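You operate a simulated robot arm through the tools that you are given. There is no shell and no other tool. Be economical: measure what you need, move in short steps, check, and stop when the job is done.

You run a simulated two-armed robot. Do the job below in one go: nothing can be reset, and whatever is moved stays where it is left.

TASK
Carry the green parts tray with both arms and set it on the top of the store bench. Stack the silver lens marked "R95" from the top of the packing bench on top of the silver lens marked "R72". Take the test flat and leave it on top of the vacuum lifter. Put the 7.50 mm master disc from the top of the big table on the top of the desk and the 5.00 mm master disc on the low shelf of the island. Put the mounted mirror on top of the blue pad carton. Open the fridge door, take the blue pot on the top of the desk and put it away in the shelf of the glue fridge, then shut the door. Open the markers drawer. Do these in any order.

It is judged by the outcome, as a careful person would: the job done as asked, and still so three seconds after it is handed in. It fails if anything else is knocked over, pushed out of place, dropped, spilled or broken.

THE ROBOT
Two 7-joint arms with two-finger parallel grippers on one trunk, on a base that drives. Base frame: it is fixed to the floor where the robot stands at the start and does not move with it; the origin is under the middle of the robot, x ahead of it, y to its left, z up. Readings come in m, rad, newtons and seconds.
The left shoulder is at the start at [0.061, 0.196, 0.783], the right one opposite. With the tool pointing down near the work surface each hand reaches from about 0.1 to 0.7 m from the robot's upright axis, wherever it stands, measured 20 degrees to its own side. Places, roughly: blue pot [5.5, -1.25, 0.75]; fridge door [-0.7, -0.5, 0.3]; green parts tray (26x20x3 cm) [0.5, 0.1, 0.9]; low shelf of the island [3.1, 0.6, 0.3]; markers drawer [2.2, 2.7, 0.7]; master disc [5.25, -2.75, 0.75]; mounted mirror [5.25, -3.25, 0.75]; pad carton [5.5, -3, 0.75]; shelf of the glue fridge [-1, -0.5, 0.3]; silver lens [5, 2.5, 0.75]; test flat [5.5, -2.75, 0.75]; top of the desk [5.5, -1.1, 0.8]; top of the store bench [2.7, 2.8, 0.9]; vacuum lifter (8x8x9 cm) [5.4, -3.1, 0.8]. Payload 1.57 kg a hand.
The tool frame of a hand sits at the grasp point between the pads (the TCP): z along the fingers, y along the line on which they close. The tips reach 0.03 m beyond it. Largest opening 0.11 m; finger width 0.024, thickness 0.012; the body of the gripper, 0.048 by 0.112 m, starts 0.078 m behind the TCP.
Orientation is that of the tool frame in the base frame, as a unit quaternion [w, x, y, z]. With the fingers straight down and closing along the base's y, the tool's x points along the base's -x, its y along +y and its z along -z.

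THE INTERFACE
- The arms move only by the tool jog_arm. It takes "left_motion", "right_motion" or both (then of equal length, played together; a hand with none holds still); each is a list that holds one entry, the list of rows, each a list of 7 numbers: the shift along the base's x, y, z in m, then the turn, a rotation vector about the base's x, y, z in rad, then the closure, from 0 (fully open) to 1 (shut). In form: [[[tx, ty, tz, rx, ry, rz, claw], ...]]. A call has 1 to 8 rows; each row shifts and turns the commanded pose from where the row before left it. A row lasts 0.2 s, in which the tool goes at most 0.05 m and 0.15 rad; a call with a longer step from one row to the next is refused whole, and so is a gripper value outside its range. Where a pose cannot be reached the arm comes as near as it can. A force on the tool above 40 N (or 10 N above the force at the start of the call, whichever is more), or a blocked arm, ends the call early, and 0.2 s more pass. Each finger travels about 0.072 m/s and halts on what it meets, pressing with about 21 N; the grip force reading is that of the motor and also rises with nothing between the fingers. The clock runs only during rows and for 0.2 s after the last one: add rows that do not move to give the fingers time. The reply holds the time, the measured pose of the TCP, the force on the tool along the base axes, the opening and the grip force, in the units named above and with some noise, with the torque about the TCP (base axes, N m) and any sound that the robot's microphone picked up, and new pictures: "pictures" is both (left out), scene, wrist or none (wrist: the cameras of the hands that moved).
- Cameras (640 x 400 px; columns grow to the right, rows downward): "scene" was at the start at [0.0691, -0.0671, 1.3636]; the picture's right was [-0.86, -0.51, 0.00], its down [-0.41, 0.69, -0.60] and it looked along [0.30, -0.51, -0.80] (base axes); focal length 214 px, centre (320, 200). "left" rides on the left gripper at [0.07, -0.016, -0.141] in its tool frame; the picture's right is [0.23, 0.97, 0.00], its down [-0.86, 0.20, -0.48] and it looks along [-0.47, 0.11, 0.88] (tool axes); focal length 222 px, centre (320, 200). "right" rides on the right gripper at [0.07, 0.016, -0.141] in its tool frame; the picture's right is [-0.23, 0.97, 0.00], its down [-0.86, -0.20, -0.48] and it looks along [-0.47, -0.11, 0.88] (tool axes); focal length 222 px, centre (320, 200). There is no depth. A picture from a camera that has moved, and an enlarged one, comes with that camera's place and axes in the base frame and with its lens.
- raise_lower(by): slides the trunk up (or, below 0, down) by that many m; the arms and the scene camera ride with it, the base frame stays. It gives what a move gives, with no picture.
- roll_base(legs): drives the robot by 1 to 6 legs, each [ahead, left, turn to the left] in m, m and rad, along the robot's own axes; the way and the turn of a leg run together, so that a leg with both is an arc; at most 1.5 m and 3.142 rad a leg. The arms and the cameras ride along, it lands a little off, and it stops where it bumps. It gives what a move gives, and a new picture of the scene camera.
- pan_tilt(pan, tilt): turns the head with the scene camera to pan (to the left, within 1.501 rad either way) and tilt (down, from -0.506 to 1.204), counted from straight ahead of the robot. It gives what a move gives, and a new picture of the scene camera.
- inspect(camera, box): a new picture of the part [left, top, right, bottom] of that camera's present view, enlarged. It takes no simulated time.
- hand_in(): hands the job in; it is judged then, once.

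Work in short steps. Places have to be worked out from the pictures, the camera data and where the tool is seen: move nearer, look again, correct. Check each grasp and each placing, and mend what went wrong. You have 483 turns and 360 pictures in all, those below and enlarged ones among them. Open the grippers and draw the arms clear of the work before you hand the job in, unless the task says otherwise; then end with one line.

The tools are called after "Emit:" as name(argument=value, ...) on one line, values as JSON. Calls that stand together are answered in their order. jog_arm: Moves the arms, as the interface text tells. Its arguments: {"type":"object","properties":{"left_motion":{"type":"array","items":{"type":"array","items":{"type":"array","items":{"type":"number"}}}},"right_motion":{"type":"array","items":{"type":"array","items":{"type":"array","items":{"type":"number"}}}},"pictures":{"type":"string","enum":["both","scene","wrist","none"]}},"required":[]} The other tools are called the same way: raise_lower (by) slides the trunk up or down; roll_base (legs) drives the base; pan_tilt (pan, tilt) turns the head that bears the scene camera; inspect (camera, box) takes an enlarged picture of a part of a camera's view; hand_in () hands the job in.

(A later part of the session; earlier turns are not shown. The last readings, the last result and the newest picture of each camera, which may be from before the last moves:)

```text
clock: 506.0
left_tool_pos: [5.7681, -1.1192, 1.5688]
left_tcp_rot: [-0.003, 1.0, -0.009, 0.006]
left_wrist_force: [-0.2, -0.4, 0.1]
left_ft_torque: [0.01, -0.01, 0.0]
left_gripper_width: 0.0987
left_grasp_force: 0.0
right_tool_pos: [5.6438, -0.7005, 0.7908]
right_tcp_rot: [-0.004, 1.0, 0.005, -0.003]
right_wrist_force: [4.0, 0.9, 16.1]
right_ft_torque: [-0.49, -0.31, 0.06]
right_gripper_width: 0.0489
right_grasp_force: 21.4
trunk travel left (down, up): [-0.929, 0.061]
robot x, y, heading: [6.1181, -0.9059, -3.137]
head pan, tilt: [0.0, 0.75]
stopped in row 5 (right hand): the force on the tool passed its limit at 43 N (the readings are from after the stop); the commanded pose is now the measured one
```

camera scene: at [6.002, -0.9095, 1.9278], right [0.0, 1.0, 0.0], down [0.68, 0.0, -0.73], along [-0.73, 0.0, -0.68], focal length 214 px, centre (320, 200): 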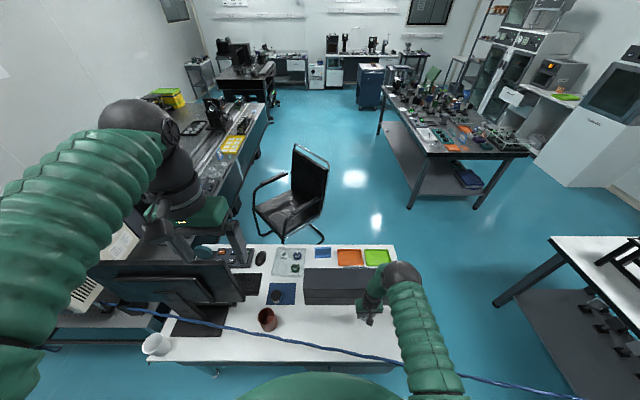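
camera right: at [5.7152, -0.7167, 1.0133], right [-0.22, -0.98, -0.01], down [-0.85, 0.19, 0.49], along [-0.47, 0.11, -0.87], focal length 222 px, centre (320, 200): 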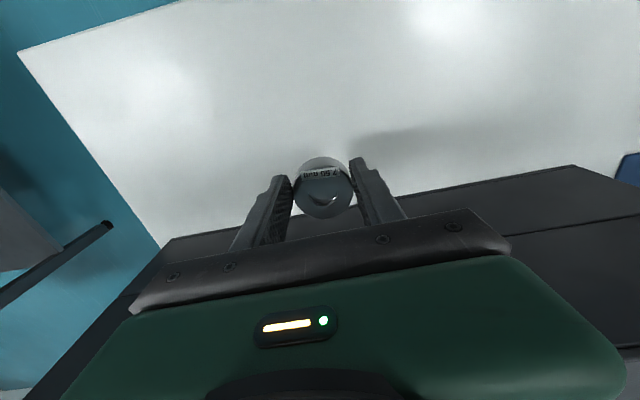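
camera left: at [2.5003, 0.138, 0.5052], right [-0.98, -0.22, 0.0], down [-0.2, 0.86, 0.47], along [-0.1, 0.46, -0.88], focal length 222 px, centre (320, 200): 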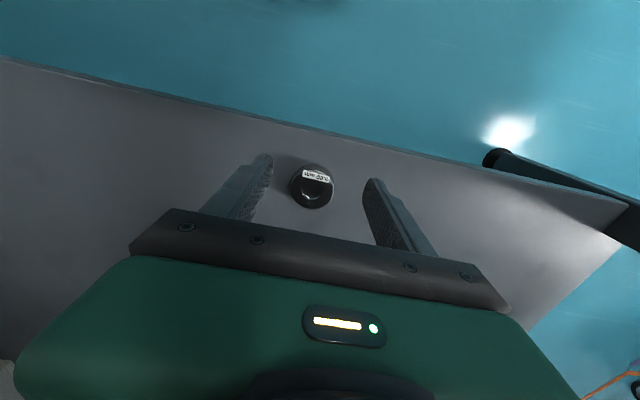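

Contact at 0.791 (desk ≈0.755). I release and raise the hand straight up high, above the rope.

Emit:
jog_arm(right_motion=[[[0, 0, 0.001, 0, 0, 0, 0.5], [0, 0, 0, 0, 0, 0, 0.3], [0, 0, 0, 0, 0, 0, 0.3], [0, 0, 0.04, 0, 0, 0, 0.3], [0, 0, 0.05, 0, 0, 0, 0.3], [0, 0, 0.05, 0, 0, 0, 0.3], [0, 0, 0.05, 0, 0, 0, 0.3], [0, 0, 0.05, 0, 0, 0, 0.3]]], pictures="wrist")

Emit:
jog_arm(right_motion=[[[0, 0, 0.05, 0, 0, 0, 0.3], [0, 0, 0.05, 0, 0, 0, 0.3], [0, 0, 0.05, 0, 0, 0, 0.3], [0, 0, 0.05, 0, 0, 0, 0.3], [0.02, 0.02, 0.04, 0, 0, 0, 0.3], [0.04, 0.02, 0.02, 0, 0, 0, 0.3], [0.04, 0.02, 0.02, 0, 0, 0, 0.3], [0.04, 0.02, 0, 0, 0, 0, 0.3]]], pictures="none")

```text
clock: 507.8
left_tool_pos: [5.7673, -1.1173, 1.5698]
left_tcp_rot: [-0.002, 1.0, -0.01, 0.007]
left_wrist_force: [1.1, -0.5, 0.4]
left_ft_torque: [-0.02, 0.01, 0.01]
left_gripper_width: 0.0989
left_grasp_force: 0.1
right_tool_pos: [5.6441, -0.6994, 1.0305]
right_tcp_rot: [-0.003, 1.0, 0.006, -0.003]
right_wrist_force: [0.3, 0.0, 0.1]
right_ft_torque: [0.04, 0.02, 0.02]
right_gripper_width: 0.077
right_grasp_force: 0.1
trunk travel left (down, up): [-0.929, 0.061]
robot x, y, heading: [6.113, -0.9052, -3.137]
head pan, tilt: [0.0, 0.75]
camera right: at [5.7155, -0.7149, 1.1715], right [-0.22, -0.98, -0.01], down [-0.85, 0.19, 0.48], along [-0.47, 0.11, -0.87], focal length 222 px, centre (320, 200)
```

right: 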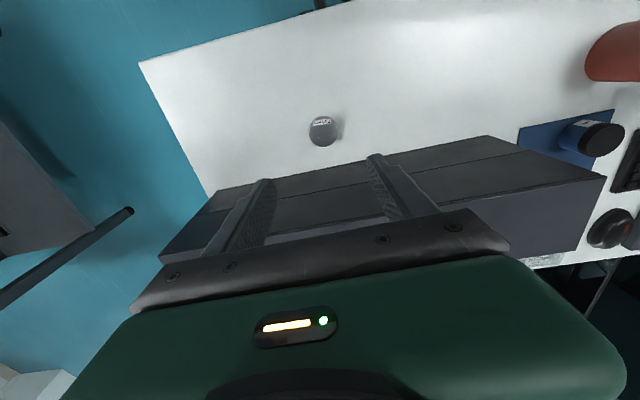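

```text
clock: 509.6
left_tool_pos: [5.7695, -1.1175, 1.5697]
left_tcp_rot: [-0.003, 1.0, -0.009, 0.007]
left_wrist_force: [0.8, 0.4, -1.0]
left_ft_torque: [-0.02, 0.0, 0.01]
left_gripper_width: 0.099
left_grasp_force: 0.1
right_tool_pos: [5.7856, -0.6193, 1.3114]
right_tcp_rot: [-0.004, 1.0, 0.006, -0.004]
right_wrist_force: [0.0, -0.3, 0.8]
right_ft_torque: [-0.02, 0.01, 0.02]
right_gripper_width: 0.0772
right_grasp_force: 0.1
trunk travel left (down, up): [-0.929, 0.061]
robot x, y, heading: [6.118, -0.9084, -3.139]
head pan, tilt: [0.0, 0.75]
```

The 7.50 disc is on the desk. For the pot ≈(5.535, −1.123) the right hand is safer (its elbow stays away from the monitor), so I strafe to y≈−1.27.

Emit:
roll_base(legs=[[0, 0.36, 0]])

Emit:
jog_arm(right_motion=[[[-0.04, -0.025, -0.01, 0, 0, 0, 0.2], [-0.04, -0.025, -0.01, 0, 0, 0, 0.2], [-0.04, -0.025, -0.01, 0, 0, 0, 0.2], [-0.04, -0.025, -0.01, 0, 0, 0, 0.2], [-0.04, -0.025, -0.01, 0, 0, 0, 0.2], [-0.04, -0.02, -0.01, 0, 0, 0, 0.2], [-0.01, 0, -0.04, 0, 0, 0, 0.2], [0, 0, -0.05, 0, 0, 0, 0.2]]])

```text
clock: 512.0
left_tool_pos: [5.769, -1.4603, 1.5705]
left_tcp_rot: [0.003, 1.0, -0.01, 0.007]
left_wrist_force: [-0.2, 1.7, -0.8]
left_ft_torque: [-0.02, -0.02, 0.01]
left_gripper_width: 0.0989
left_grasp_force: 0.1
right_tool_pos: [5.7846, -0.9661, 1.3064]
right_tcp_rot: [0.002, 1.0, 0.005, -0.002]
right_wrist_force: [0.7, -0.1, -1.1]
right_ft_torque: [0.01, 0.0, 0.01]
right_gripper_width: 0.077
right_grasp_force: 0.0
trunk travel left (down, up): [-0.929, 0.061]
robot x, y, heading: [6.1186, -1.266, -3.139]
head pan, tilt: [0.0, 0.75]
camera scene: at [6.005, -1.2486, 1.9278], right [0.0, 1.0, -0.01], down [0.68, -0.01, -0.73], along [-0.73, -0.01, -0.68], focal length 214 px, centre (320, 200)
```

scene: 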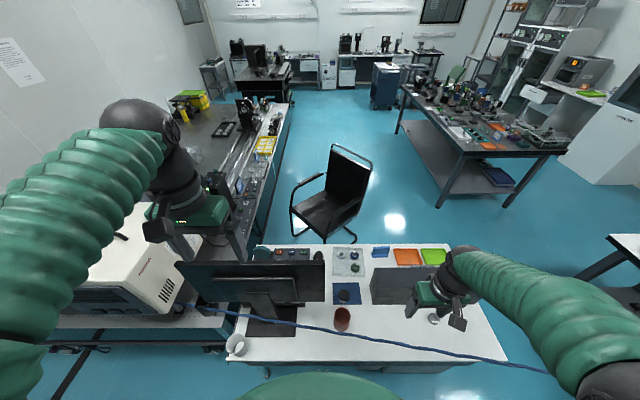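

```text
clock: 513.8
left_tool_pos: [5.7672, -1.4725, 1.5703]
left_tcp_rot: [0.0, 1.0, -0.011, 0.007]
left_wrist_force: [-0.2, -0.2, 0.8]
left_ft_torque: [-0.02, -0.04, 0.0]
left_gripper_width: 0.099
left_grasp_force: 0.1
right_tool_pos: [5.5344, -1.1204, 1.1609]
right_tcp_rot: [-0.002, 1.0, 0.005, -0.002]
right_wrist_force: [0.0, 0.2, -0.2]
right_ft_torque: [-0.03, -0.02, 0.0]
right_gripper_width: 0.0881
right_grasp_force: 0.1
trunk travel left (down, up): [-0.929, 0.061]
robot x, y, heading: [6.1205, -1.269, -3.141]
head pan, tilt: [0.0, 0.75]
camera scene: at [6.0025, -1.2632, 1.9278], right [0.0, 1.0, 0.0], down [0.68, 0.0, -0.73], along [-0.73, 0.0, -0.68], focal length 214 px, centre (320, 200)
camera right: at [5.6049, -1.1349, 1.3011], right [-0.22, -0.98, 0.0], down [-0.85, 0.19, 0.48], along [-0.47, 0.11, -0.88], focal length 222 px, centre (320, 200)
```

scene: 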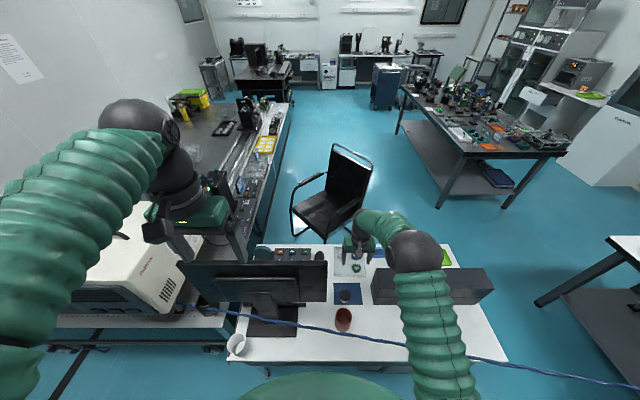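
right: 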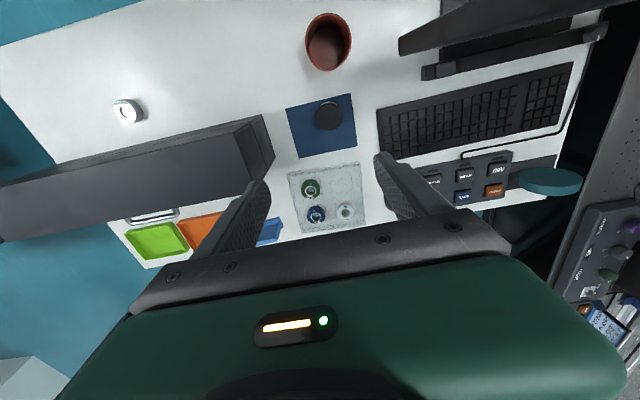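

Pot cap at (5.537, −1.138); the monitor's edge is ~10 cm away, which is enough. I align and descend.

Emit:
jog_arm(right_motion=[[[0.003, -0.016, -0.03, 0, 0, 0, 0.2], [0, 0, -0.05, 0, 0, 0, 0.2], [0, 0, -0.05, 0, 0, 0, 0.2], [0, 0, -0.05, 0, 0, 0, 0.2], [0, 0, -0.04, 0, 0, 0, 0.2], [0, 0, 0, 0, 0, 0, 0.2]]], pictures="wrist")

```text
clock: 515.2
left_tool_pos: [5.7681, -1.4826, 1.5687]
left_tcp_rot: [-0.004, 1.0, -0.011, 0.007]
left_wrist_force: [-0.2, -0.1, 0.6]
left_ft_torque: [0.0, -0.02, -0.01]
left_gripper_width: 0.0992
left_grasp_force: 0.0
right_tool_pos: [5.5387, -1.1453, 0.9403]
right_tcp_rot: [-0.005, 1.0, 0.005, -0.002]
right_wrist_force: [0.2, -0.2, 0.2]
right_ft_torque: [-0.02, -0.03, 0.0]
right_gripper_width: 0.088
right_grasp_force: 0.1
trunk travel left (down, up): [-0.929, 0.061]
robot x, y, heading: [6.1202, -1.2703, -3.141]
head pan, tilt: [0.0, 0.75]
camera right: at [5.6095, -1.161, 1.0821], right [-0.22, -0.98, -0.01], down [-0.85, 0.19, 0.49], along [-0.47, 0.11, -0.87], focal length 222 px, centre (320, 200)
```

right: 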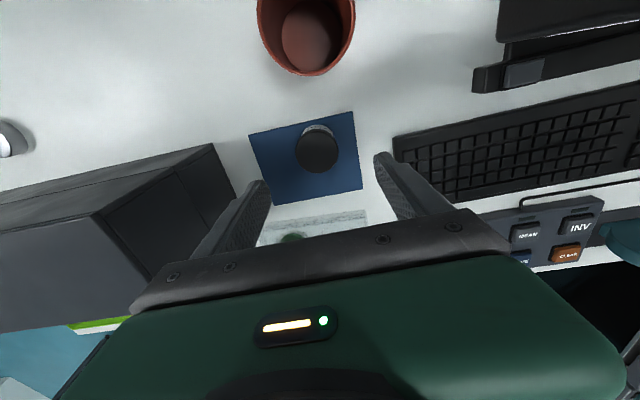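

Centred. I descend to TCP z≈0.80 and close on the pot.

Emit:
jog_arm(right_motion=[[[0.002, 0.003, -0.04, 0, 0, 0, 0.2], [0, 0, -0.04, 0, 0, 0, 0.2], [0, 0, -0.03, 0, 0, 0, 0.2], [0, 0, -0.02, 0, 0, 0, 0.25], [0, 0, -0.007, 0, 0, 0, 0.25], [0, 0, 0, 0, 0, 0, 0.25]]], pictures="wrist")

```text
clock: 516.8
left_tool_pos: [5.7703, -1.4787, 1.5688]
left_tcp_rot: [-0.002, 1.0, -0.01, 0.006]
left_wrist_force: [-0.1, 0.3, -0.6]
left_ft_torque: [0.01, -0.01, -0.01]
left_gripper_width: 0.099
left_grasp_force: 0.0
right_tool_pos: [5.5342, -1.1398, 0.8433]
right_tcp_rot: [-0.002, 1.0, 0.005, -0.021]
right_wrist_force: [0.9, 0.1, 0.0]
right_ft_torque: [-0.01, -0.01, -0.03]
right_gripper_width: 0.0825
right_grasp_force: 0.0
right hand out of reach, approached as far as the arm can: row 3, 4
trunk travel left (down, up): [-0.929, 0.061]
robot x, y, heading: [6.1261, -1.268, -3.139]
head pan, tilt: [0.0, 0.75]
stopped in row 6 (right hand): the arm was blocked; the commanded pose is now the measured one
camera right: at [5.6104, -1.1553, 0.9813], right [-0.22, -0.98, 0.01], down [-0.84, 0.19, 0.51], along [-0.5, 0.11, -0.86], focal length 222 px, centre (320, 200)
```

right: 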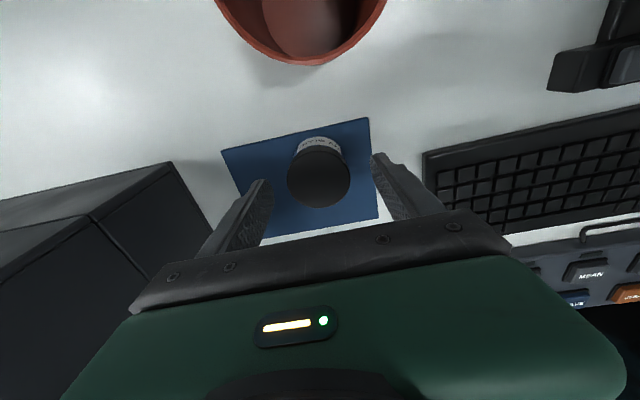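

The arm is at its vertical limit; I lower the trunk 4 cm instead and re-level the hand.

Emit:
raise_lower(by=-0.1)

```text
clock: 517.5
left_tool_pos: [5.778, -1.4799, 1.5172]
left_tcp_rot: [-0.003, 1.0, -0.01, 0.005]
left_wrist_force: [-0.4, 0.0, -0.3]
left_ft_torque: [0.0, 0.03, -0.01]
left_gripper_width: 0.0991
left_grasp_force: 0.0
right_tool_pos: [5.5376, -1.1401, 0.7951]
right_tcp_rot: [-0.002, 1.0, 0.005, -0.02]
right_wrist_force: [0.3, 0.5, 0.0]
right_ft_torque: [-0.02, 0.05, -0.02]
right_gripper_width: 0.0822
right_grasp_force: 0.0
trunk travel left (down, up): [-0.877, 0.113]
robot x, y, heading: [6.1201, -1.2684, -3.136]
head pan, tilt: [0.0, 0.75]
stopped: the force on the tool passed its limit at 131 N (the readings are from after the stop); the commanded pose is now the measured one
```

That was lower than intended: the tips touched the notebook and it stopped. I lift 6 mm, re-level, and check the view.

Emit:
jog_arm(right_motion=[[[0.002, 0, 0.006, 0, -0.02, 0, 0.25], [0.001, 0, 0, 0, -0.02, 0, 0.25], [0, 0, 0, 0, 0, 0, 0.25]]], pictures="wrist")

```text
clock: 518.3
left_tool_pos: [5.771, -1.4796, 1.5164]
left_tcp_rot: [-0.003, 1.0, -0.011, 0.007]
left_wrist_force: [-0.1, 0.3, -0.3]
left_ft_torque: [0.01, -0.01, 0.01]
left_gripper_width: 0.099
left_grasp_force: 0.0
right_tool_pos: [5.541, -1.1409, 0.8018]
right_tcp_rot: [-0.001, 1.0, 0.005, 0.002]
right_wrist_force: [0.1, 0.2, 0.3]
right_ft_torque: [-0.03, -0.01, 0.04]
right_gripper_width: 0.0825
right_grasp_force: 0.1
right hand out of reach, approached as far as the arm can: row 2
trunk travel left (down, up): [-0.877, 0.113]
robot x, y, heading: [6.119, -1.2688, -3.137]
head pan, tilt: [0.0, 0.75]
camera right: at [5.6106, -1.1555, 0.9442], right [-0.22, -0.98, 0.0], down [-0.86, 0.19, 0.48], along [-0.46, 0.11, -0.88], focal length 222 px, centre (320, 200)
```

right: 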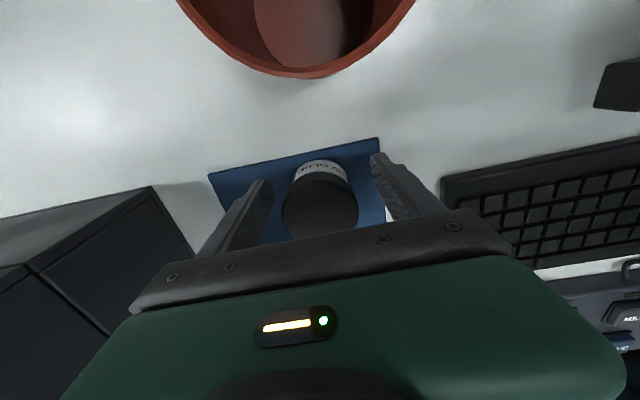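

Pot is between the fingers. A small +x nudge and close.

Emit:
jog_arm(right_motion=[[[0.005, 0, 0, 0, 0, 0, 0.3], [0, 0, 0, 0, 0, 0, 0.45], [0, 0, 0, 0, 0, 0, 0.6], [0, 0, 0, 0, 0, 0, 0.8], [0, 0, 0, 0, 0, 0, 1], [0, 0, 0, 0, 0, 0, 1], [0, 0, 0.02, 0, 0, 0, 1]]], pictures="wrist")

```text
clock: 519.9
left_tool_pos: [5.7693, -1.4796, 1.5167]
left_tcp_rot: [-0.003, 1.0, -0.01, 0.006]
left_wrist_force: [1.0, -0.2, 0.5]
left_ft_torque: [-0.01, 0.01, 0.0]
left_gripper_width: 0.0989
left_grasp_force: 0.2
right_tool_pos: [5.546, -1.1403, 0.8215]
right_tcp_rot: [-0.001, 1.0, 0.005, 0.004]
right_wrist_force: [0.7, 0.6, -1.6]
right_ft_torque: [-0.01, 0.02, -0.01]
right_gripper_width: 0.0516
right_grasp_force: 20.9
trunk travel left (down, up): [-0.877, 0.113]
robot x, y, heading: [6.123, -1.2662, -3.14]
head pan, tilt: [0.0, 0.75]
camera right: at [5.6151, -1.1554, 0.9636], right [-0.22, -0.98, 0.0], down [-0.86, 0.19, 0.47], along [-0.46, 0.11, -0.88], focal length 222 px, centre (320, 200)
```

right: 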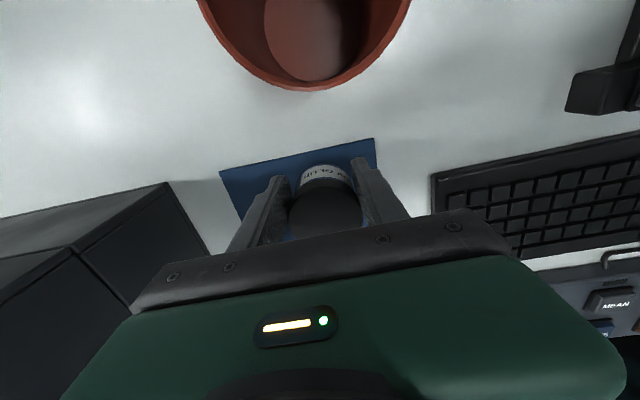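

The pot is lifted. I raise it straight up above the rope, then pull back.

Emit:
jog_arm(right_motion=[[[0, 0, 0.05, 0, 0, 0, 1], [0, 0, 0.05, 0, 0, 0, 1], [0, 0, 0.05, 0, 0, 0, 1], [0, 0, 0.05, 0, 0, 0, 1], [0, 0, 0.05, 0, 0, 0, 1], [0, 0, 0.05, 0, 0, 0, 1], [0, 0, 0.05, 0, 0, 0, 1], [0, 0, 0.05, 0, 0, 0, 1]]], pictures="none")

Emit:
jog_arm(right_motion=[[[0, 0.02, 0.045, 0, 0, 0, 1], [0.03, 0.03, 0.02, 0, 0, 0, 1], [0.04, 0.02, 0, 0, 0, 0, 1], [0.04, 0.02, 0, 0, 0, 0, 1], [0.04, 0.02, 0, 0, 0, 0, 1], [0.04, 0.02, 0, 0, 0, 0, 1], [0.04, 0, 0, 0, 0, 0, 1]]], pictures="none")

Emit:
roll_base(legs=[[-0.22, 0, 0]])

```text
clock: 521.7
left_tool_pos: [5.7713, -1.4793, 1.5171]
left_tcp_rot: [-0.004, 1.0, -0.011, 0.007]
left_wrist_force: [0.6, -0.1, 0.3]
left_ft_torque: [0.02, 0.0, 0.05]
left_gripper_width: 0.0992
left_grasp_force: 0.1
right_tool_pos: [5.5452, -1.1395, 1.223]
right_tcp_rot: [-0.002, 1.0, 0.005, 0.003]
right_wrist_force: [-0.3, -1.0, -1.0]
right_ft_torque: [-0.01, 0.0, 0.02]
right_gripper_width: 0.0513
right_grasp_force: 20.6
trunk travel left (down, up): [-0.877, 0.113]
robot x, y, heading: [6.1197, -1.2667, -3.142]
head pan, tilt: [0.0, 0.75]
```

```text
clock: 523.3
left_tool_pos: [5.7738, -1.4782, 1.5168]
left_tcp_rot: [-0.003, 1.0, -0.01, 0.005]
left_wrist_force: [0.3, -0.6, 1.0]
left_ft_torque: [-0.01, -0.03, 0.03]
left_gripper_width: 0.0989
left_grasp_force: 0.1
right_tool_pos: [5.7788, -1.0109, 1.2876]
right_tcp_rot: [-0.001, 1.0, 0.005, 0.001]
right_wrist_force: [-0.2, 0.1, -1.1]
right_ft_torque: [0.01, 0.0, 0.0]
right_gripper_width: 0.0515
right_grasp_force: 21.2
trunk travel left (down, up): [-0.877, 0.113]
robot x, y, heading: [6.1236, -1.2675, -3.138]
head pan, tilt: [0.0, 0.75]
```

```text
clock: 525.0
left_tool_pos: [5.9853, -1.4781, 1.5149]
left_tcp_rot: [-0.003, 1.0, -0.01, 0.009]
left_wrist_force: [0.1, 0.4, 0.2]
left_ft_torque: [0.0, -0.07, 0.01]
left_gripper_width: 0.0992
left_grasp_force: 0.0
right_tool_pos: [5.9928, -1.0118, 1.2848]
right_tcp_rot: [-0.001, 1.0, 0.006, 0.005]
right_wrist_force: [-1.4, -0.2, -1.4]
right_ft_torque: [-0.03, -0.11, -0.02]
right_gripper_width: 0.0511
right_grasp_force: 21.1
trunk travel left (down, up): [-0.877, 0.113]
robot x, y, heading: [6.3441, -1.2691, -3.136]
head pan, tilt: [0.0, 0.75]
camera scene: at [6.2174, -1.2696, 1.8749], right [0.0, 1.0, 0.0], down [0.69, 0.0, -0.73], along [-0.73, 0.0, -0.69], focal length 214 px, centre (320, 200)
```

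scene: 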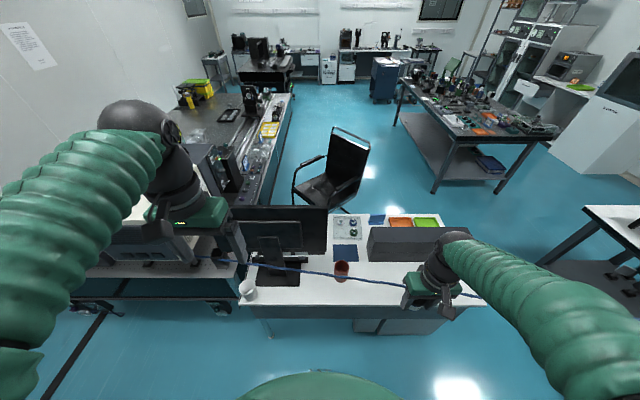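

I head back: south, then west along the aisle facing −x.

Emit:
roll_base(legs=[[0, 1.2, 0], [0, 1.19, -0.005], [1.5, 0, 0], [1.5, 0, 0], [1.13, 0, 0]])

```text
clock: 556.2
left_tool_pos: [1.882, -3.9563, 1.5169]
left_tcp_rot: [-0.004, 1.0, -0.006, 0.006]
left_wrist_force: [-0.7, 0.0, -0.5]
left_ft_torque: [-0.03, 0.01, 0.01]
left_gripper_width: 0.0989
left_grasp_force: 0.1
right_tool_pos: [1.8818, -3.4881, 1.2885]
right_tcp_rot: [-0.001, 1.0, 0.01, 0.002]
right_wrist_force: [1.2, 0.9, -0.5]
right_ft_torque: [0.02, -0.06, -0.01]
right_gripper_width: 0.0504
right_grasp_force: 20.6
trunk travel left (down, up): [-0.877, 0.113]
robot x, y, heading: [2.2247, -3.7474, -3.127]
head pan, tilt: [0.0, 0.75]
camera scene: at [2.1139, -3.7463, 1.8757], right [-0.01, 1.0, 0.0], down [0.68, 0.01, -0.73], along [-0.73, -0.01, -0.68], focal length 214 px, centre (320, 200)
```

scene: 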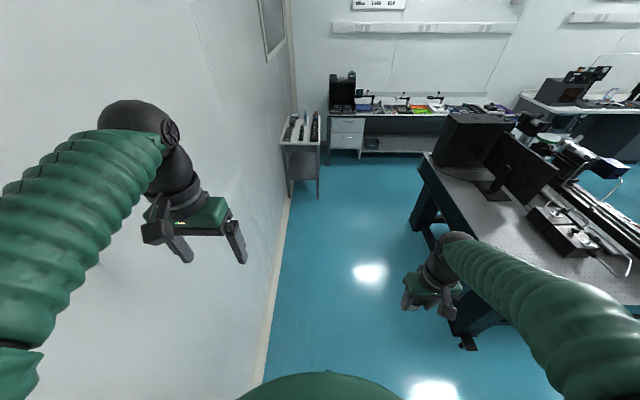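

Now north through the gap and west toward the fridge.

Emit:
roll_base(legs=[[0, -1.5, -0.014], [0, -1.45, 0], [1.2, 0, 0]])

Emit:
pan_tilt(pan=0.0, tilt=0.6)

```text
clock: 576.1
left_tool_pos: [0.6944, -0.976, 1.5167]
left_tcp_rot: [-0.002, 1.0, -0.024, 0.006]
left_wrist_force: [-0.7, 0.6, 0.4]
left_ft_torque: [0.01, 0.0, -0.01]
left_gripper_width: 0.0994
left_grasp_force: 0.2
right_tool_pos: [0.7101, -0.509, 1.2868]
right_tcp_rot: [-0.001, 1.0, -0.009, 0.003]
right_wrist_force: [-0.6, 0.8, -0.5]
right_ft_torque: [0.02, -0.04, -0.03]
right_gripper_width: 0.0496
right_grasp_force: 21.0
trunk travel left (down, up): [-0.877, 0.113]
robot x, y, heading: [1.051, -0.7728, 3.115]
head pan, tilt: [0.0, 0.75]
camera scene: at [0.9337, -0.773, 1.8757], right [0.02, 1.0, 0.0], down [0.68, -0.02, -0.73], along [-0.73, 0.02, -0.68], focal length 214 px, centre (320, 200)
```

scene: 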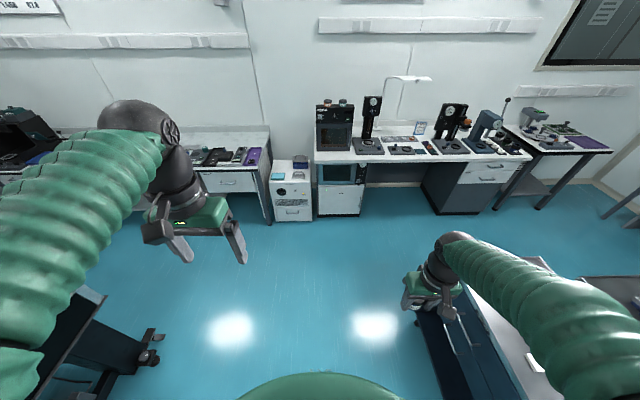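

```text
clock: 576.8
left_tool_pos: [0.6924, -0.9754, 1.5172]
left_tcp_rot: [-0.002, 1.0, -0.023, 0.006]
left_wrist_force: [-0.2, -0.1, -0.4]
left_ft_torque: [-0.02, -0.04, 0.0]
left_gripper_width: 0.099
left_grasp_force: 0.0
right_tool_pos: [0.711, -0.5083, 1.2864]
right_tcp_rot: [-0.001, 1.0, -0.009, 0.001]
right_wrist_force: [-0.1, -0.5, -0.7]
right_ft_torque: [-0.04, -0.02, 0.01]
right_gripper_width: 0.0498
right_grasp_force: 20.8
trunk travel left (down, up): [-0.877, 0.113]
robot x, y, heading: [1.0433, -0.7745, 3.121]
head pan, tilt: [0.0, 0.6]
camera scene: at [0.9272, -0.7729, 1.8885], right [0.02, 1.0, 0.0], down [0.57, -0.01, -0.82], along [-0.82, 0.02, -0.57], focal length 214 px, centre (320, 200)
```

scene: 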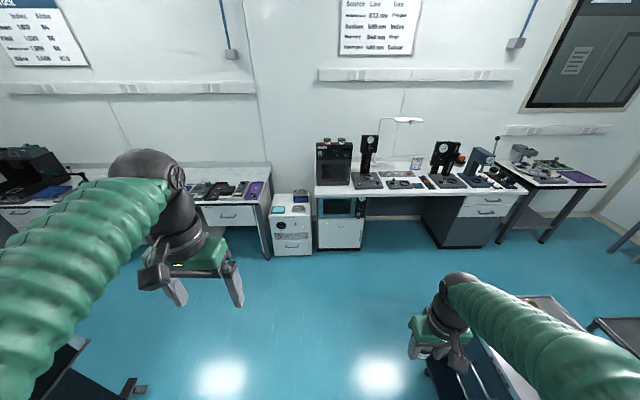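

I zoom on the fridge under the bench ahead.

Emit:
inspect(camera="scene", box=[250, 170, 400, 270])

```text
4.00 times, centred on (325, 220) of scene
camera zoom: at [0.9272, -0.7729, 1.8885], right [0.02, 1.0, 0.0], down [0.57, -0.01, -0.82], along [-0.82, 0.02, -0.57], focal length 858 px, centre (300, 120)
```

zoom: 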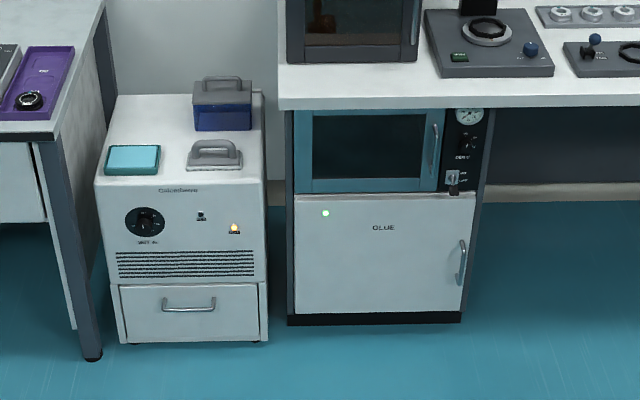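

The GLUE fridge door (hinge south, vertical handle at ≈(−0.71, −0.30, z 0.21–0.36)) needs a horizontal reach, so I must regrip the pot. I'll set it on the now free spot of cart 1 (≈(0.5, 0.0)), turning to face +y first.

Emit:
roll_base(legs=[[0, 0, -1.55], [0, 0.76, 0], [0.22, 0, 0]])

Emit:
raise_lower(by=-0.25)

Emit:
pan_tilt(pan=0.0, tilt=0.8)

```text
clock: 586.0
left_tool_pos: [0.0795, -0.2046, 1.5173]
left_tcp_rot: [0.0, -0.697, 0.717, -0.005]
left_wrist_force: [-0.7, -0.7, 0.1]
left_ft_torque: [0.01, 0.0, 0.01]
left_gripper_width: 0.0992
left_grasp_force: 0.0
right_tool_pos: [0.5472, -0.2135, 1.2892]
right_tcp_rot: [-0.001, 0.708, -0.706, 0.001]
right_wrist_force: [-0.3, 0.0, -0.2]
right_ft_torque: [0.01, -0.01, -0.03]
right_gripper_width: 0.0
right_grasp_force: 21.1
trunk travel left (down, up): [-0.877, 0.113]
robot x, y, heading: [0.2851, -0.5492, 1.567]
head pan, tilt: [0.0, 0.6]
camera scene: at [0.2861, -0.439, 1.8891], right [1.0, -0.01, 0.0], down [0.0, -0.56, -0.83], along [0.01, 0.83, -0.56], focal length 214 px, centre (320, 200)
```

scene: 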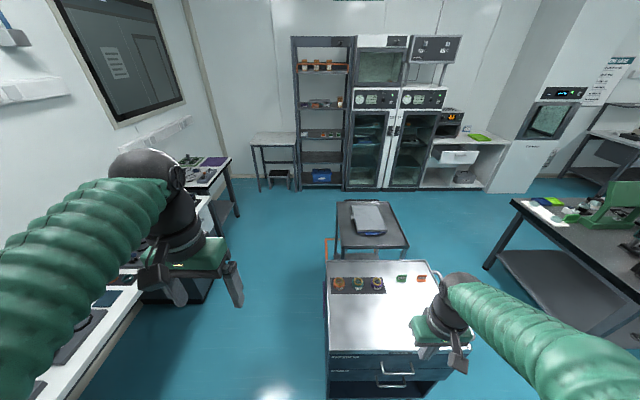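

```text
clock: 588.6
left_tool_pos: [0.082, -0.1994, 1.2673]
left_tcp_rot: [-0.002, -0.697, 0.717, -0.007]
left_wrist_force: [0.0, -0.1, 0.1]
left_ft_torque: [0.02, 0.02, 0.0]
left_gripper_width: 0.0988
left_grasp_force: 0.0
right_tool_pos: [0.5494, -0.2071, 1.0381]
right_tcp_rot: [0.001, 0.708, -0.706, 0.002]
right_wrist_force: [-0.7, 0.7, 0.0]
right_ft_torque: [-0.01, 0.01, -0.03]
right_gripper_width: 0.0002
right_grasp_force: 21.2
trunk travel left (down, up): [-0.627, 0.363]
robot x, y, heading: [0.2876, -0.5501, 1.566]
head pan, tilt: [0.0, 0.6]
```

```text
clock: 589.3
left_tool_pos: [0.0822, -0.1978, 1.2672]
left_tcp_rot: [-0.002, -0.698, 0.716, -0.007]
left_wrist_force: [0.1, -0.3, 0.3]
left_ft_torque: [-0.01, 0.0, 0.0]
left_gripper_width: 0.0988
left_grasp_force: 0.1
right_tool_pos: [0.551, -0.2071, 1.0368]
right_tcp_rot: [0.001, 0.708, -0.706, 0.002]
right_wrist_force: [0.2, -0.7, 0.0]
right_ft_torque: [0.01, 0.04, 0.03]
right_gripper_width: 0.0002
right_grasp_force: 20.9
trunk travel left (down, up): [-0.627, 0.363]
robot x, y, heading: [0.2886, -0.5511, 1.569]
head pan, tilt: [0.0, 0.799]
camera scene: at [0.2894, -0.4381, 1.6216], right [1.0, -0.01, 0.0], down [0.0, -0.72, -0.7], along [0.0, 0.7, -0.72], focal length 214 px, centre (320, 200)
```

scene: 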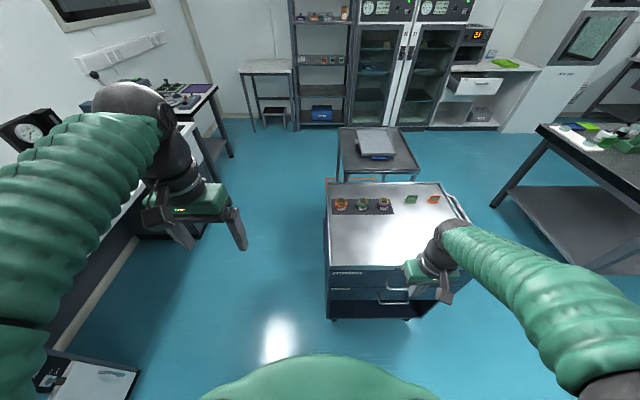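

The right gripper is empty: the pot slipped out during the turn. I look for it on the floor around my path.

Emit:
pan_tilt(pan=-1.0, tilt=0.8)

Emit:
pan_tilt(pan=1.1, tilt=0.8)

```text
clock: 590.6
left_tool_pos: [0.0822, -0.1977, 1.2668]
left_tcp_rot: [-0.003, -0.698, 0.716, -0.006]
left_wrist_force: [-0.1, 0.1, 0.7]
left_ft_torque: [0.01, 0.06, -0.01]
left_gripper_width: 0.099
left_grasp_force: 0.0
right_tool_pos: [0.5508, -0.2066, 1.0382]
right_tcp_rot: [0.001, 0.708, -0.706, 0.002]
right_wrist_force: [-0.3, -0.9, 0.2]
right_ft_torque: [0.0, -0.04, -0.02]
right_gripper_width: 0.0001
right_grasp_force: 21.4
trunk travel left (down, up): [-0.627, 0.363]
robot x, y, heading: [0.2847, -0.5518, 1.564]
head pan, tilt: [-1.0, 0.799]
camera scene: at [0.3571, -0.4755, 1.6216], right [0.54, -0.84, 0.0], down [-0.61, -0.39, -0.7], along [0.59, 0.37, -0.72], focal length 214 px, centre (320, 200)
```

scene: 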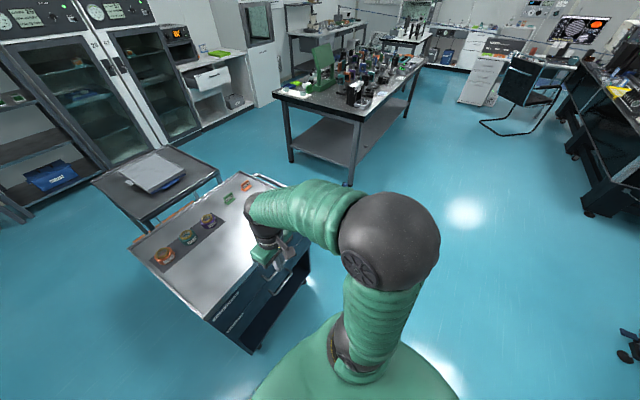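

```text
clock: 592.6
left_tool_pos: [0.0819, -0.1987, 1.2663]
left_tcp_rot: [-0.002, -0.697, 0.717, -0.008]
left_wrist_force: [0.5, -0.5, 0.2]
left_ft_torque: [0.0, -0.01, 0.03]
left_gripper_width: 0.099
left_grasp_force: 0.1
right_tool_pos: [0.5497, -0.2082, 1.0368]
right_tcp_rot: [0.001, 0.708, -0.706, 0.002]
right_wrist_force: [0.5, -0.1, -0.1]
right_ft_torque: [-0.01, 0.01, 0.0]
right_gripper_width: 0.0002
right_grasp_force: 20.9
trunk travel left (down, up): [-0.627, 0.363]
robot x, y, heading: [0.2884, -0.5493, 1.57]
head pan, tilt: [1.1, 0.799]
camera scene: at [0.2172, -0.4817, 1.6216], right [0.46, 0.89, 0.0], down [0.64, -0.33, -0.7], along [-0.62, 0.32, -0.72], focal length 214 px, centre (320, 200)
```

scene: 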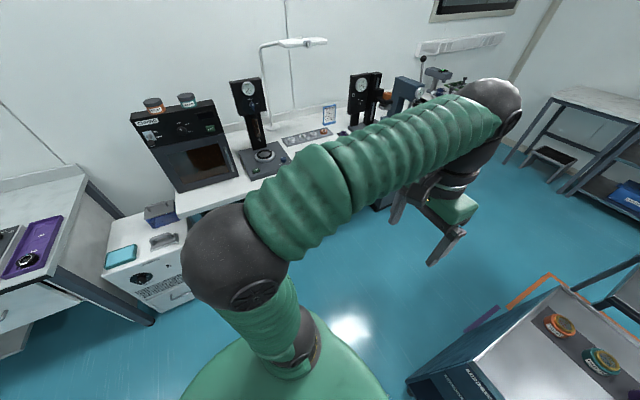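

Not in view yet. I check through the right wrist camera, which looks down at the spot near the cart.

Emit:
inspect(camera="right", box=[0, 0, 640, 400])

Emit:
pan_tilt(pan=-0.35, tilt=1.15)

```text
1.00 times, centred on (320, 200) of right (not enlarged: the box is as wide or as high as the picture)
camera zoom: at [0.5344, -0.2751, 1.1795], right [-0.97, 0.22, 0.0], down [0.2, 0.86, 0.47], along [0.11, 0.46, -0.88], focal length 222 px, centre (320, 200)
```

zoom: 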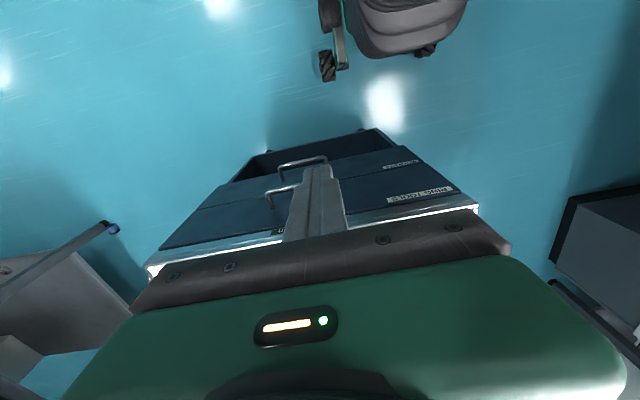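

```text
clock: 594.1
left_tool_pos: [0.0813, -0.1978, 1.2665]
left_tcp_rot: [-0.002, -0.697, 0.717, -0.007]
left_wrist_force: [0.2, -0.9, -0.1]
left_ft_torque: [0.02, 0.03, -0.01]
left_gripper_width: 0.0991
left_grasp_force: 0.1
right_tool_pos: [0.5507, -0.2078, 1.0376]
right_tcp_rot: [0.001, 0.708, -0.706, 0.002]
right_wrist_force: [-0.3, -0.1, -0.1]
right_ft_torque: [-0.01, 0.01, -0.02]
right_gripper_width: 0.0
right_grasp_force: 20.9
trunk travel left (down, up): [-0.627, 0.363]
robot x, y, heading: [0.2888, -0.5514, 1.566]
head pan, tilt: [-0.351, 1.15]
camera scene: at [0.3097, -0.4629, 1.5968], right [0.94, -0.35, 0.0], down [-0.32, -0.86, -0.41], along [0.14, 0.38, -0.91], focal length 214 px, centre (320, 200)
```

scene: 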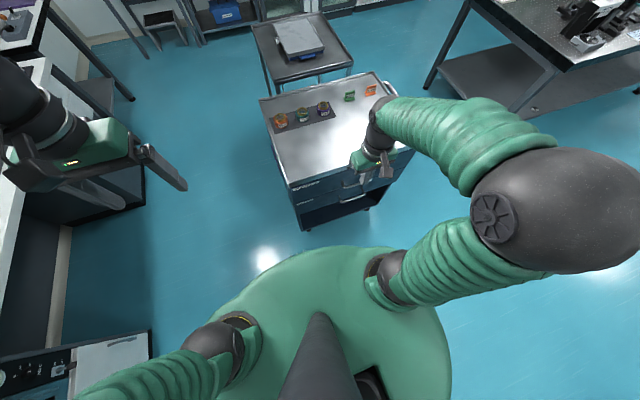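

A blue cylindrical thing shows near the island's leg in the wrist view. I zoom.

Emit:
inspect(camera="right", box=[80, 205, 140, 255])

Emit:
pan_tilt(pan=-1.3, tilt=0.55)

```text
8.00 times, centred on (110, 230) of right
camera zoom: at [0.5345, -0.2751, 1.1794], right [-0.97, 0.22, 0.0], down [0.2, 0.86, 0.47], along [0.11, 0.46, -0.88], focal length 1777 px, centre (2000, -40)
```

zoom: 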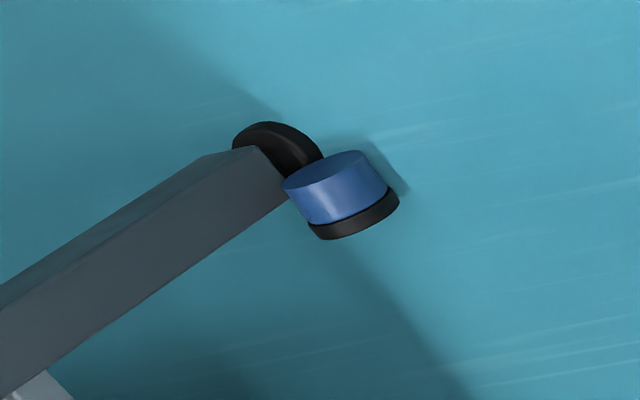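

```text
clock: 595.4
left_tool_pos: [0.0815, -0.1982, 1.2661]
left_tcp_rot: [-0.002, -0.697, 0.717, -0.007]
left_wrist_force: [0.0, 0.2, -0.4]
left_ft_torque: [0.0, 0.02, -0.01]
left_gripper_width: 0.099
left_grasp_force: 0.0
right_tool_pos: [0.5504, -0.2065, 1.0369]
right_tcp_rot: [0.002, 0.708, -0.706, 0.002]
right_wrist_force: [-0.3, -1.1, 0.7]
right_ft_torque: [-0.01, 0.0, -0.01]
right_gripper_width: 0.0001
right_grasp_force: 21.0
trunk travel left (down, up): [-0.627, 0.363]
robot x, y, heading: [0.2907, -0.551, 1.563]
head pan, tilt: [-1.3, 0.55]
camera scene: at [0.3756, -0.4952, 1.643], right [0.26, -0.96, 0.0], down [-0.5, -0.14, -0.85], along [0.82, 0.22, -0.52], focal length 214 px, centre (320, 200)
```

scene: 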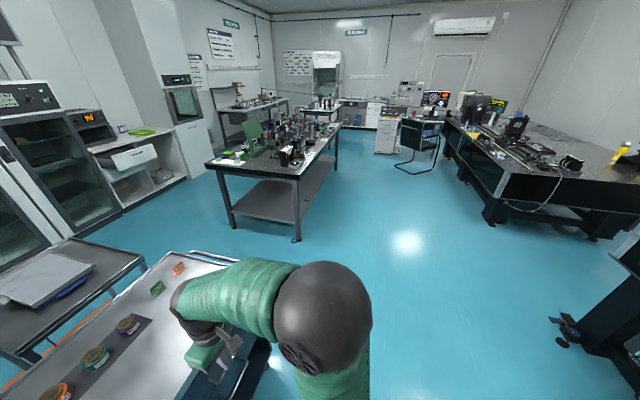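

The pot stands upside-down on the floor by the island's south-west leg, ≈(1.985, 0.24), intact. I go and fetch it: drive west of the island facing +x, and lower the trunk.

Emit:
roll_base(legs=[[-0.05, 0, 0], [0, 0, -1.565], [1.15, 0, 0], [0, 0.6, 0]])

Emit:
raise_lower(by=-0.4)

Emit:
raise_lower(by=-0.2)

Emit:
pan_tilt(pan=0.2, tilt=0.7)

```text
clock: 608.5
left_tool_pos: [1.7639, 0.2267, 1.2664]
left_tcp_rot: [-0.007, 0.001, 1.0, -0.002]
left_wrist_force: [0.5, -0.7, -0.1]
left_ft_torque: [0.03, -0.02, -0.01]
left_gripper_width: 0.0991
left_grasp_force: 0.2
right_tool_pos: [1.7671, -0.2405, 1.0361]
right_tcp_rot: [-0.003, -0.015, 1.0, 0.001]
right_wrist_force: [0.2, 0.1, 0.5]
right_ft_torque: [0.04, 0.05, 0.05]
right_gripper_width: 0.0
right_grasp_force: 20.9
trunk travel left (down, up): [-0.627, 0.363]
robot x, y, heading: [1.4195, 0.0147, 0.02]
head pan, tilt: [-1.3, 0.55]
camera scene: at [1.4746, -0.0778, 1.6427], right [-0.96, -0.29, 0.0], down [-0.15, 0.5, -0.85], along [0.24, -0.81, -0.53], focal length 214 px, centre (320, 200)
```

scene: 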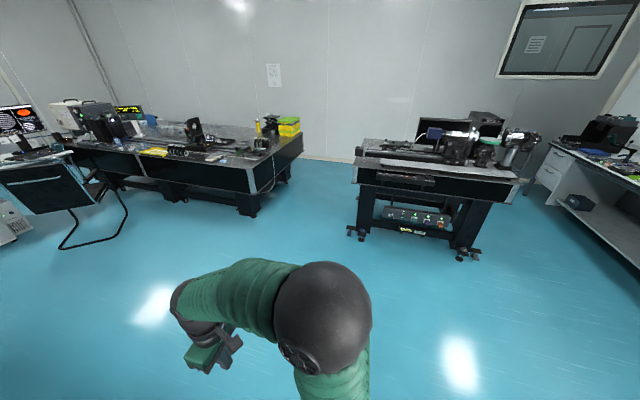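

```text
clock: 612.3
left_tool_pos: [1.7636, 0.2317, 0.8663]
left_tcp_rot: [-0.007, 0.001, 1.0, -0.004]
left_wrist_force: [0.6, -0.1, -0.1]
left_ft_torque: [0.0, 0.02, 0.01]
left_gripper_width: 0.099
left_grasp_force: 0.0
right_tool_pos: [1.7667, -0.2371, 0.6372]
right_tcp_rot: [-0.003, -0.015, 1.0, -0.001]
right_wrist_force: [-0.4, -0.1, 0.4]
right_ft_torque: [0.0, -0.04, -0.01]
right_gripper_width: 0.0001
right_grasp_force: 21.2
trunk travel left (down, up): [-0.227, 0.763]
robot x, y, heading: [1.4203, 0.0165, 0.018]
head pan, tilt: [-1.3, 0.55]
```

```text
clock: 614.5
left_tool_pos: [1.7625, 0.2314, 0.6664]
left_tcp_rot: [-0.007, 0.001, 1.0, -0.003]
left_wrist_force: [0.3, 0.4, -0.2]
left_ft_torque: [-0.02, -0.01, 0.02]
left_gripper_width: 0.0991
left_grasp_force: 0.1
right_tool_pos: [1.766, -0.2374, 0.4368]
right_tcp_rot: [-0.003, -0.015, 1.0, 0.0]
right_wrist_force: [-0.5, 0.3, -1.2]
right_ft_torque: [0.02, 0.04, 0.03]
right_gripper_width: 0.0
right_grasp_force: 21.2
trunk travel left (down, up): [-0.027, 0.963]
robot x, y, heading: [1.4202, 0.0135, 0.023]
head pan, tilt: [-1.3, 0.55]
```

```text
clock: 616.1
left_tool_pos: [1.7622, 0.232, 0.6668]
left_tcp_rot: [-0.007, 0.001, 1.0, -0.003]
left_wrist_force: [-0.5, -0.1, 0.2]
left_ft_torque: [-0.01, -0.03, -0.01]
left_gripper_width: 0.0991
left_grasp_force: 0.0
right_tool_pos: [1.7669, -0.2364, 0.4369]
right_tcp_rot: [-0.001, -0.015, 1.0, -0.001]
right_wrist_force: [-0.2, 0.3, 0.0]
right_ft_torque: [0.01, 0.04, 0.0]
right_gripper_width: 0.0
right_grasp_force: 20.8
trunk travel left (down, up): [-0.027, 0.963]
robot x, y, heading: [1.4181, 0.0126, 0.018]
head pan, tilt: [0.201, 0.7]
camera scene: at [1.5309, 0.0325, 1.0298], right [0.22, -0.98, 0.0], down [-0.63, -0.14, -0.76], along [0.75, 0.17, -0.64], focal length 214 px, centre (320, 200)
```

scene: 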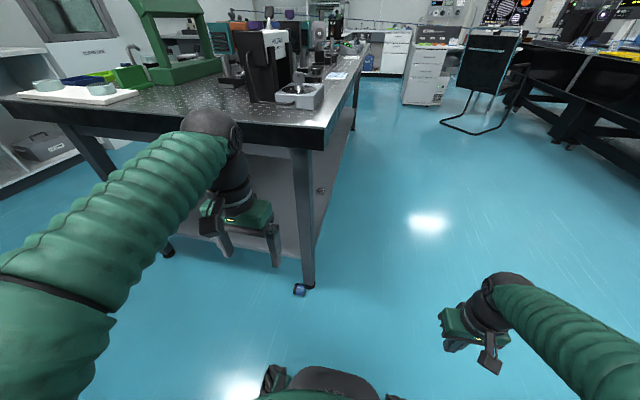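

The pot is by the leg. I zoom to see the gap.

Emit:
inspect(camera="scene", box=[275, 262, 335, 302])

```text
10.00 times, centred on (305, 282) of scene
camera zoom: at [1.5309, 0.0325, 1.0298], right [0.22, -0.98, 0.0], down [-0.63, -0.14, -0.76], along [0.75, 0.17, -0.64], focal length 2145 px, centre (470, -620)
```

zoom: 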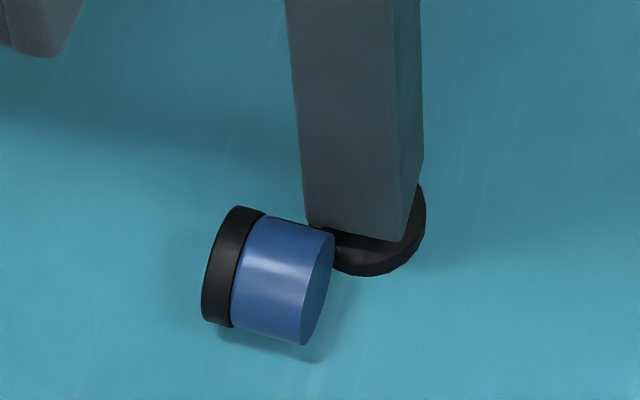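

The pot lies on its side against the leg's foot, axis along y, cap to the north (centre ≈(2.019, 0.245)). I'll grip it by its two ends from the west, move it to open floor, then regrip it properly. First I lower the left hand in the open.

Emit:
jog_arm(left_motion=[[[0, 0.003, -0.05, 0, -0.014, 0, 0.0], [0, 0.003, -0.05, 0, 0, 0, 0.0], [0, 0.003, -0.05, 0, 0, 0, 0.0], [0, 0.002, -0.05, 0, 0, 0, 0.0], [0, 0, -0.05, 0, 0, 0, 0.0], [0, 0, -0.05, 0, 0, 0, 0.0], [0, 0, -0.05, 0, 0, 0, 0.0], [0, 0, -0.05, 0, 0, 0, 0.0]]], pictures="none")

Emit:
jog_arm(left_motion=[[[0.03, 0, -0.03, 0, 0, 0, 0.0], [0.04, 0, 0, 0, 0, 0, 0.0], [0.04, 0, 0, 0, 0, 0, 0.0], [0.04, 0, 0, 0, 0, 0, 0.0], [0.03, 0, 0, 0, 0, 0, 0.0]]])

```text
clock: 617.9
left_tool_pos: [1.7617, 0.2421, 0.2654]
left_tcp_rot: [0.002, 0.001, 1.0, -0.004]
left_wrist_force: [-0.4, 0.4, 0.1]
left_ft_torque: [0.02, -0.02, 0.02]
left_gripper_width: 0.1101
left_grasp_force: 0.0
right_tool_pos: [1.7664, -0.2372, 0.4369]
right_tcp_rot: [-0.002, -0.015, 1.0, -0.001]
right_wrist_force: [0.4, 0.5, 0.1]
right_ft_torque: [0.02, -0.04, 0.01]
right_gripper_width: 0.0002
right_grasp_force: 21.2
trunk travel left (down, up): [-0.027, 0.963]
robot x, y, heading: [1.4193, 0.0113, 0.022]
head pan, tilt: [0.201, 0.7]
```

```text
clock: 619.1
left_tool_pos: [1.943, 0.2417, 0.2356]
left_tcp_rot: [0.0, 0.001, 1.0, -0.004]
left_wrist_force: [-0.4, -0.8, 1.1]
left_ft_torque: [-0.03, 0.03, -0.01]
left_gripper_width: 0.1098
left_grasp_force: 0.0
right_tool_pos: [1.7655, -0.2372, 0.4368]
right_tcp_rot: [-0.003, -0.015, 1.0, -0.001]
right_wrist_force: [0.3, -0.1, 0.2]
right_ft_torque: [0.01, -0.04, 0.04]
right_gripper_width: 0.0
right_grasp_force: 21.1
trunk travel left (down, up): [-0.027, 0.963]
robot x, y, heading: [1.4139, 0.014, 0.022]
head pan, tilt: [0.201, 0.7]
camera scene: at [1.5319, 0.0326, 1.0297], right [0.22, -0.98, 0.0], down [-0.63, -0.14, -0.76], along [0.74, 0.17, -0.65], focal length 214 px, centre (320, 200)
camera left: at [1.8729, 0.2261, 0.3767], right [-0.23, 0.97, -0.01], down [0.86, 0.2, 0.48], along [0.47, 0.1, -0.88], focal length 222 px, centre (320, 200)
```

scene: 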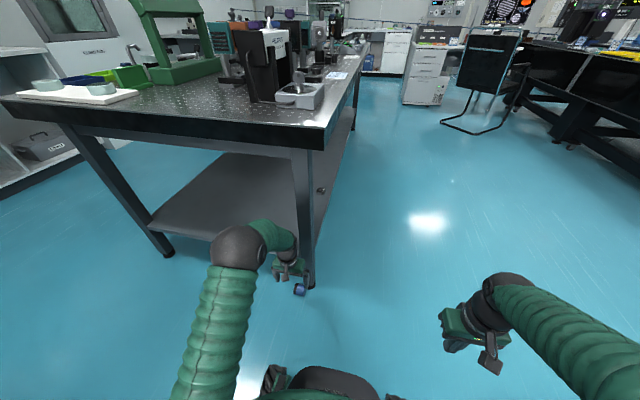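
left: 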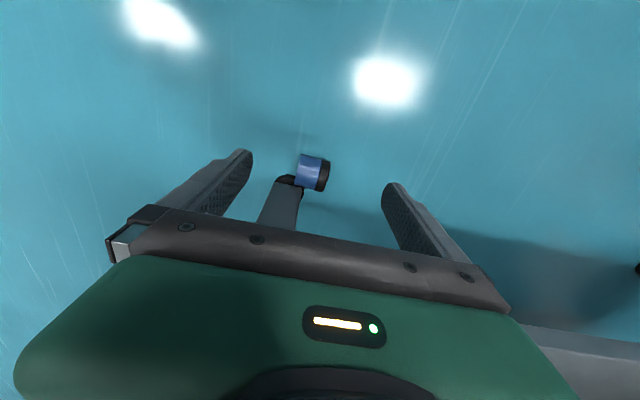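

Pot ≈(2.012, 0.243). I go forward to x≈1.995 and down around its two ends.

Emit:
jog_arm(left_motion=[[[0.026, 0.001, 0, 0, 0, 0, 0.0], [0.024, 0.001, 0, 0, 0, 0, 0.0], [0, 0, -0.05, 0, 0, 0, 0.0], [0, 0, -0.05, 0, 0, 0, 0.0], [0, 0, -0.04, 0, 0, 0, 0.05], [0, 0, -0.03, 0, 0, 0, 0.05], [0, 0, 0, 0, 0, 0, 0.05]]], pictures="wrist")

```text
clock: 620.7
left_tool_pos: [1.9919, 0.2439, 0.0673]
left_tcp_rot: [0.0, 0.001, 1.0, -0.004]
left_wrist_force: [-1.0, -0.1, 0.7]
left_ft_torque: [0.0, -0.02, 0.0]
left_gripper_width: 0.1044
left_grasp_force: 0.0
right_tool_pos: [1.7664, -0.236, 0.4377]
right_tcp_rot: [-0.003, -0.014, 1.0, -0.001]
right_wrist_force: [-0.7, -0.1, 0.3]
right_ft_torque: [-0.03, 0.01, -0.02]
right_gripper_width: 0.0002
right_grasp_force: 20.6
trunk travel left (down, up): [-0.027, 0.963]
robot x, y, heading: [1.4182, 0.0156, 0.025]
head pan, tilt: [0.201, 0.7]
camera left: at [1.9219, 0.2283, 0.2073], right [-0.23, 0.97, -0.01], down [0.86, 0.2, 0.48], along [0.47, 0.1, -0.88], focal length 222 px, centre (320, 200)
```

left: 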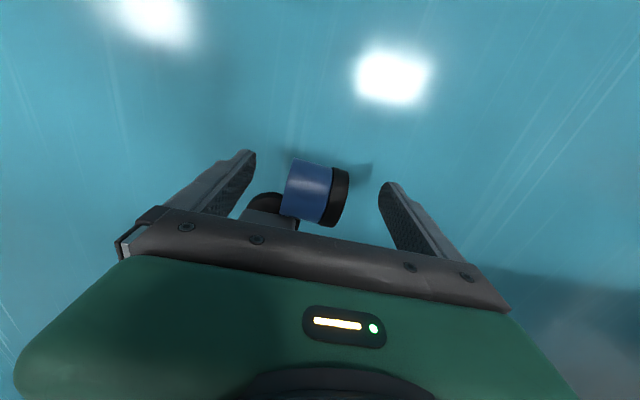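

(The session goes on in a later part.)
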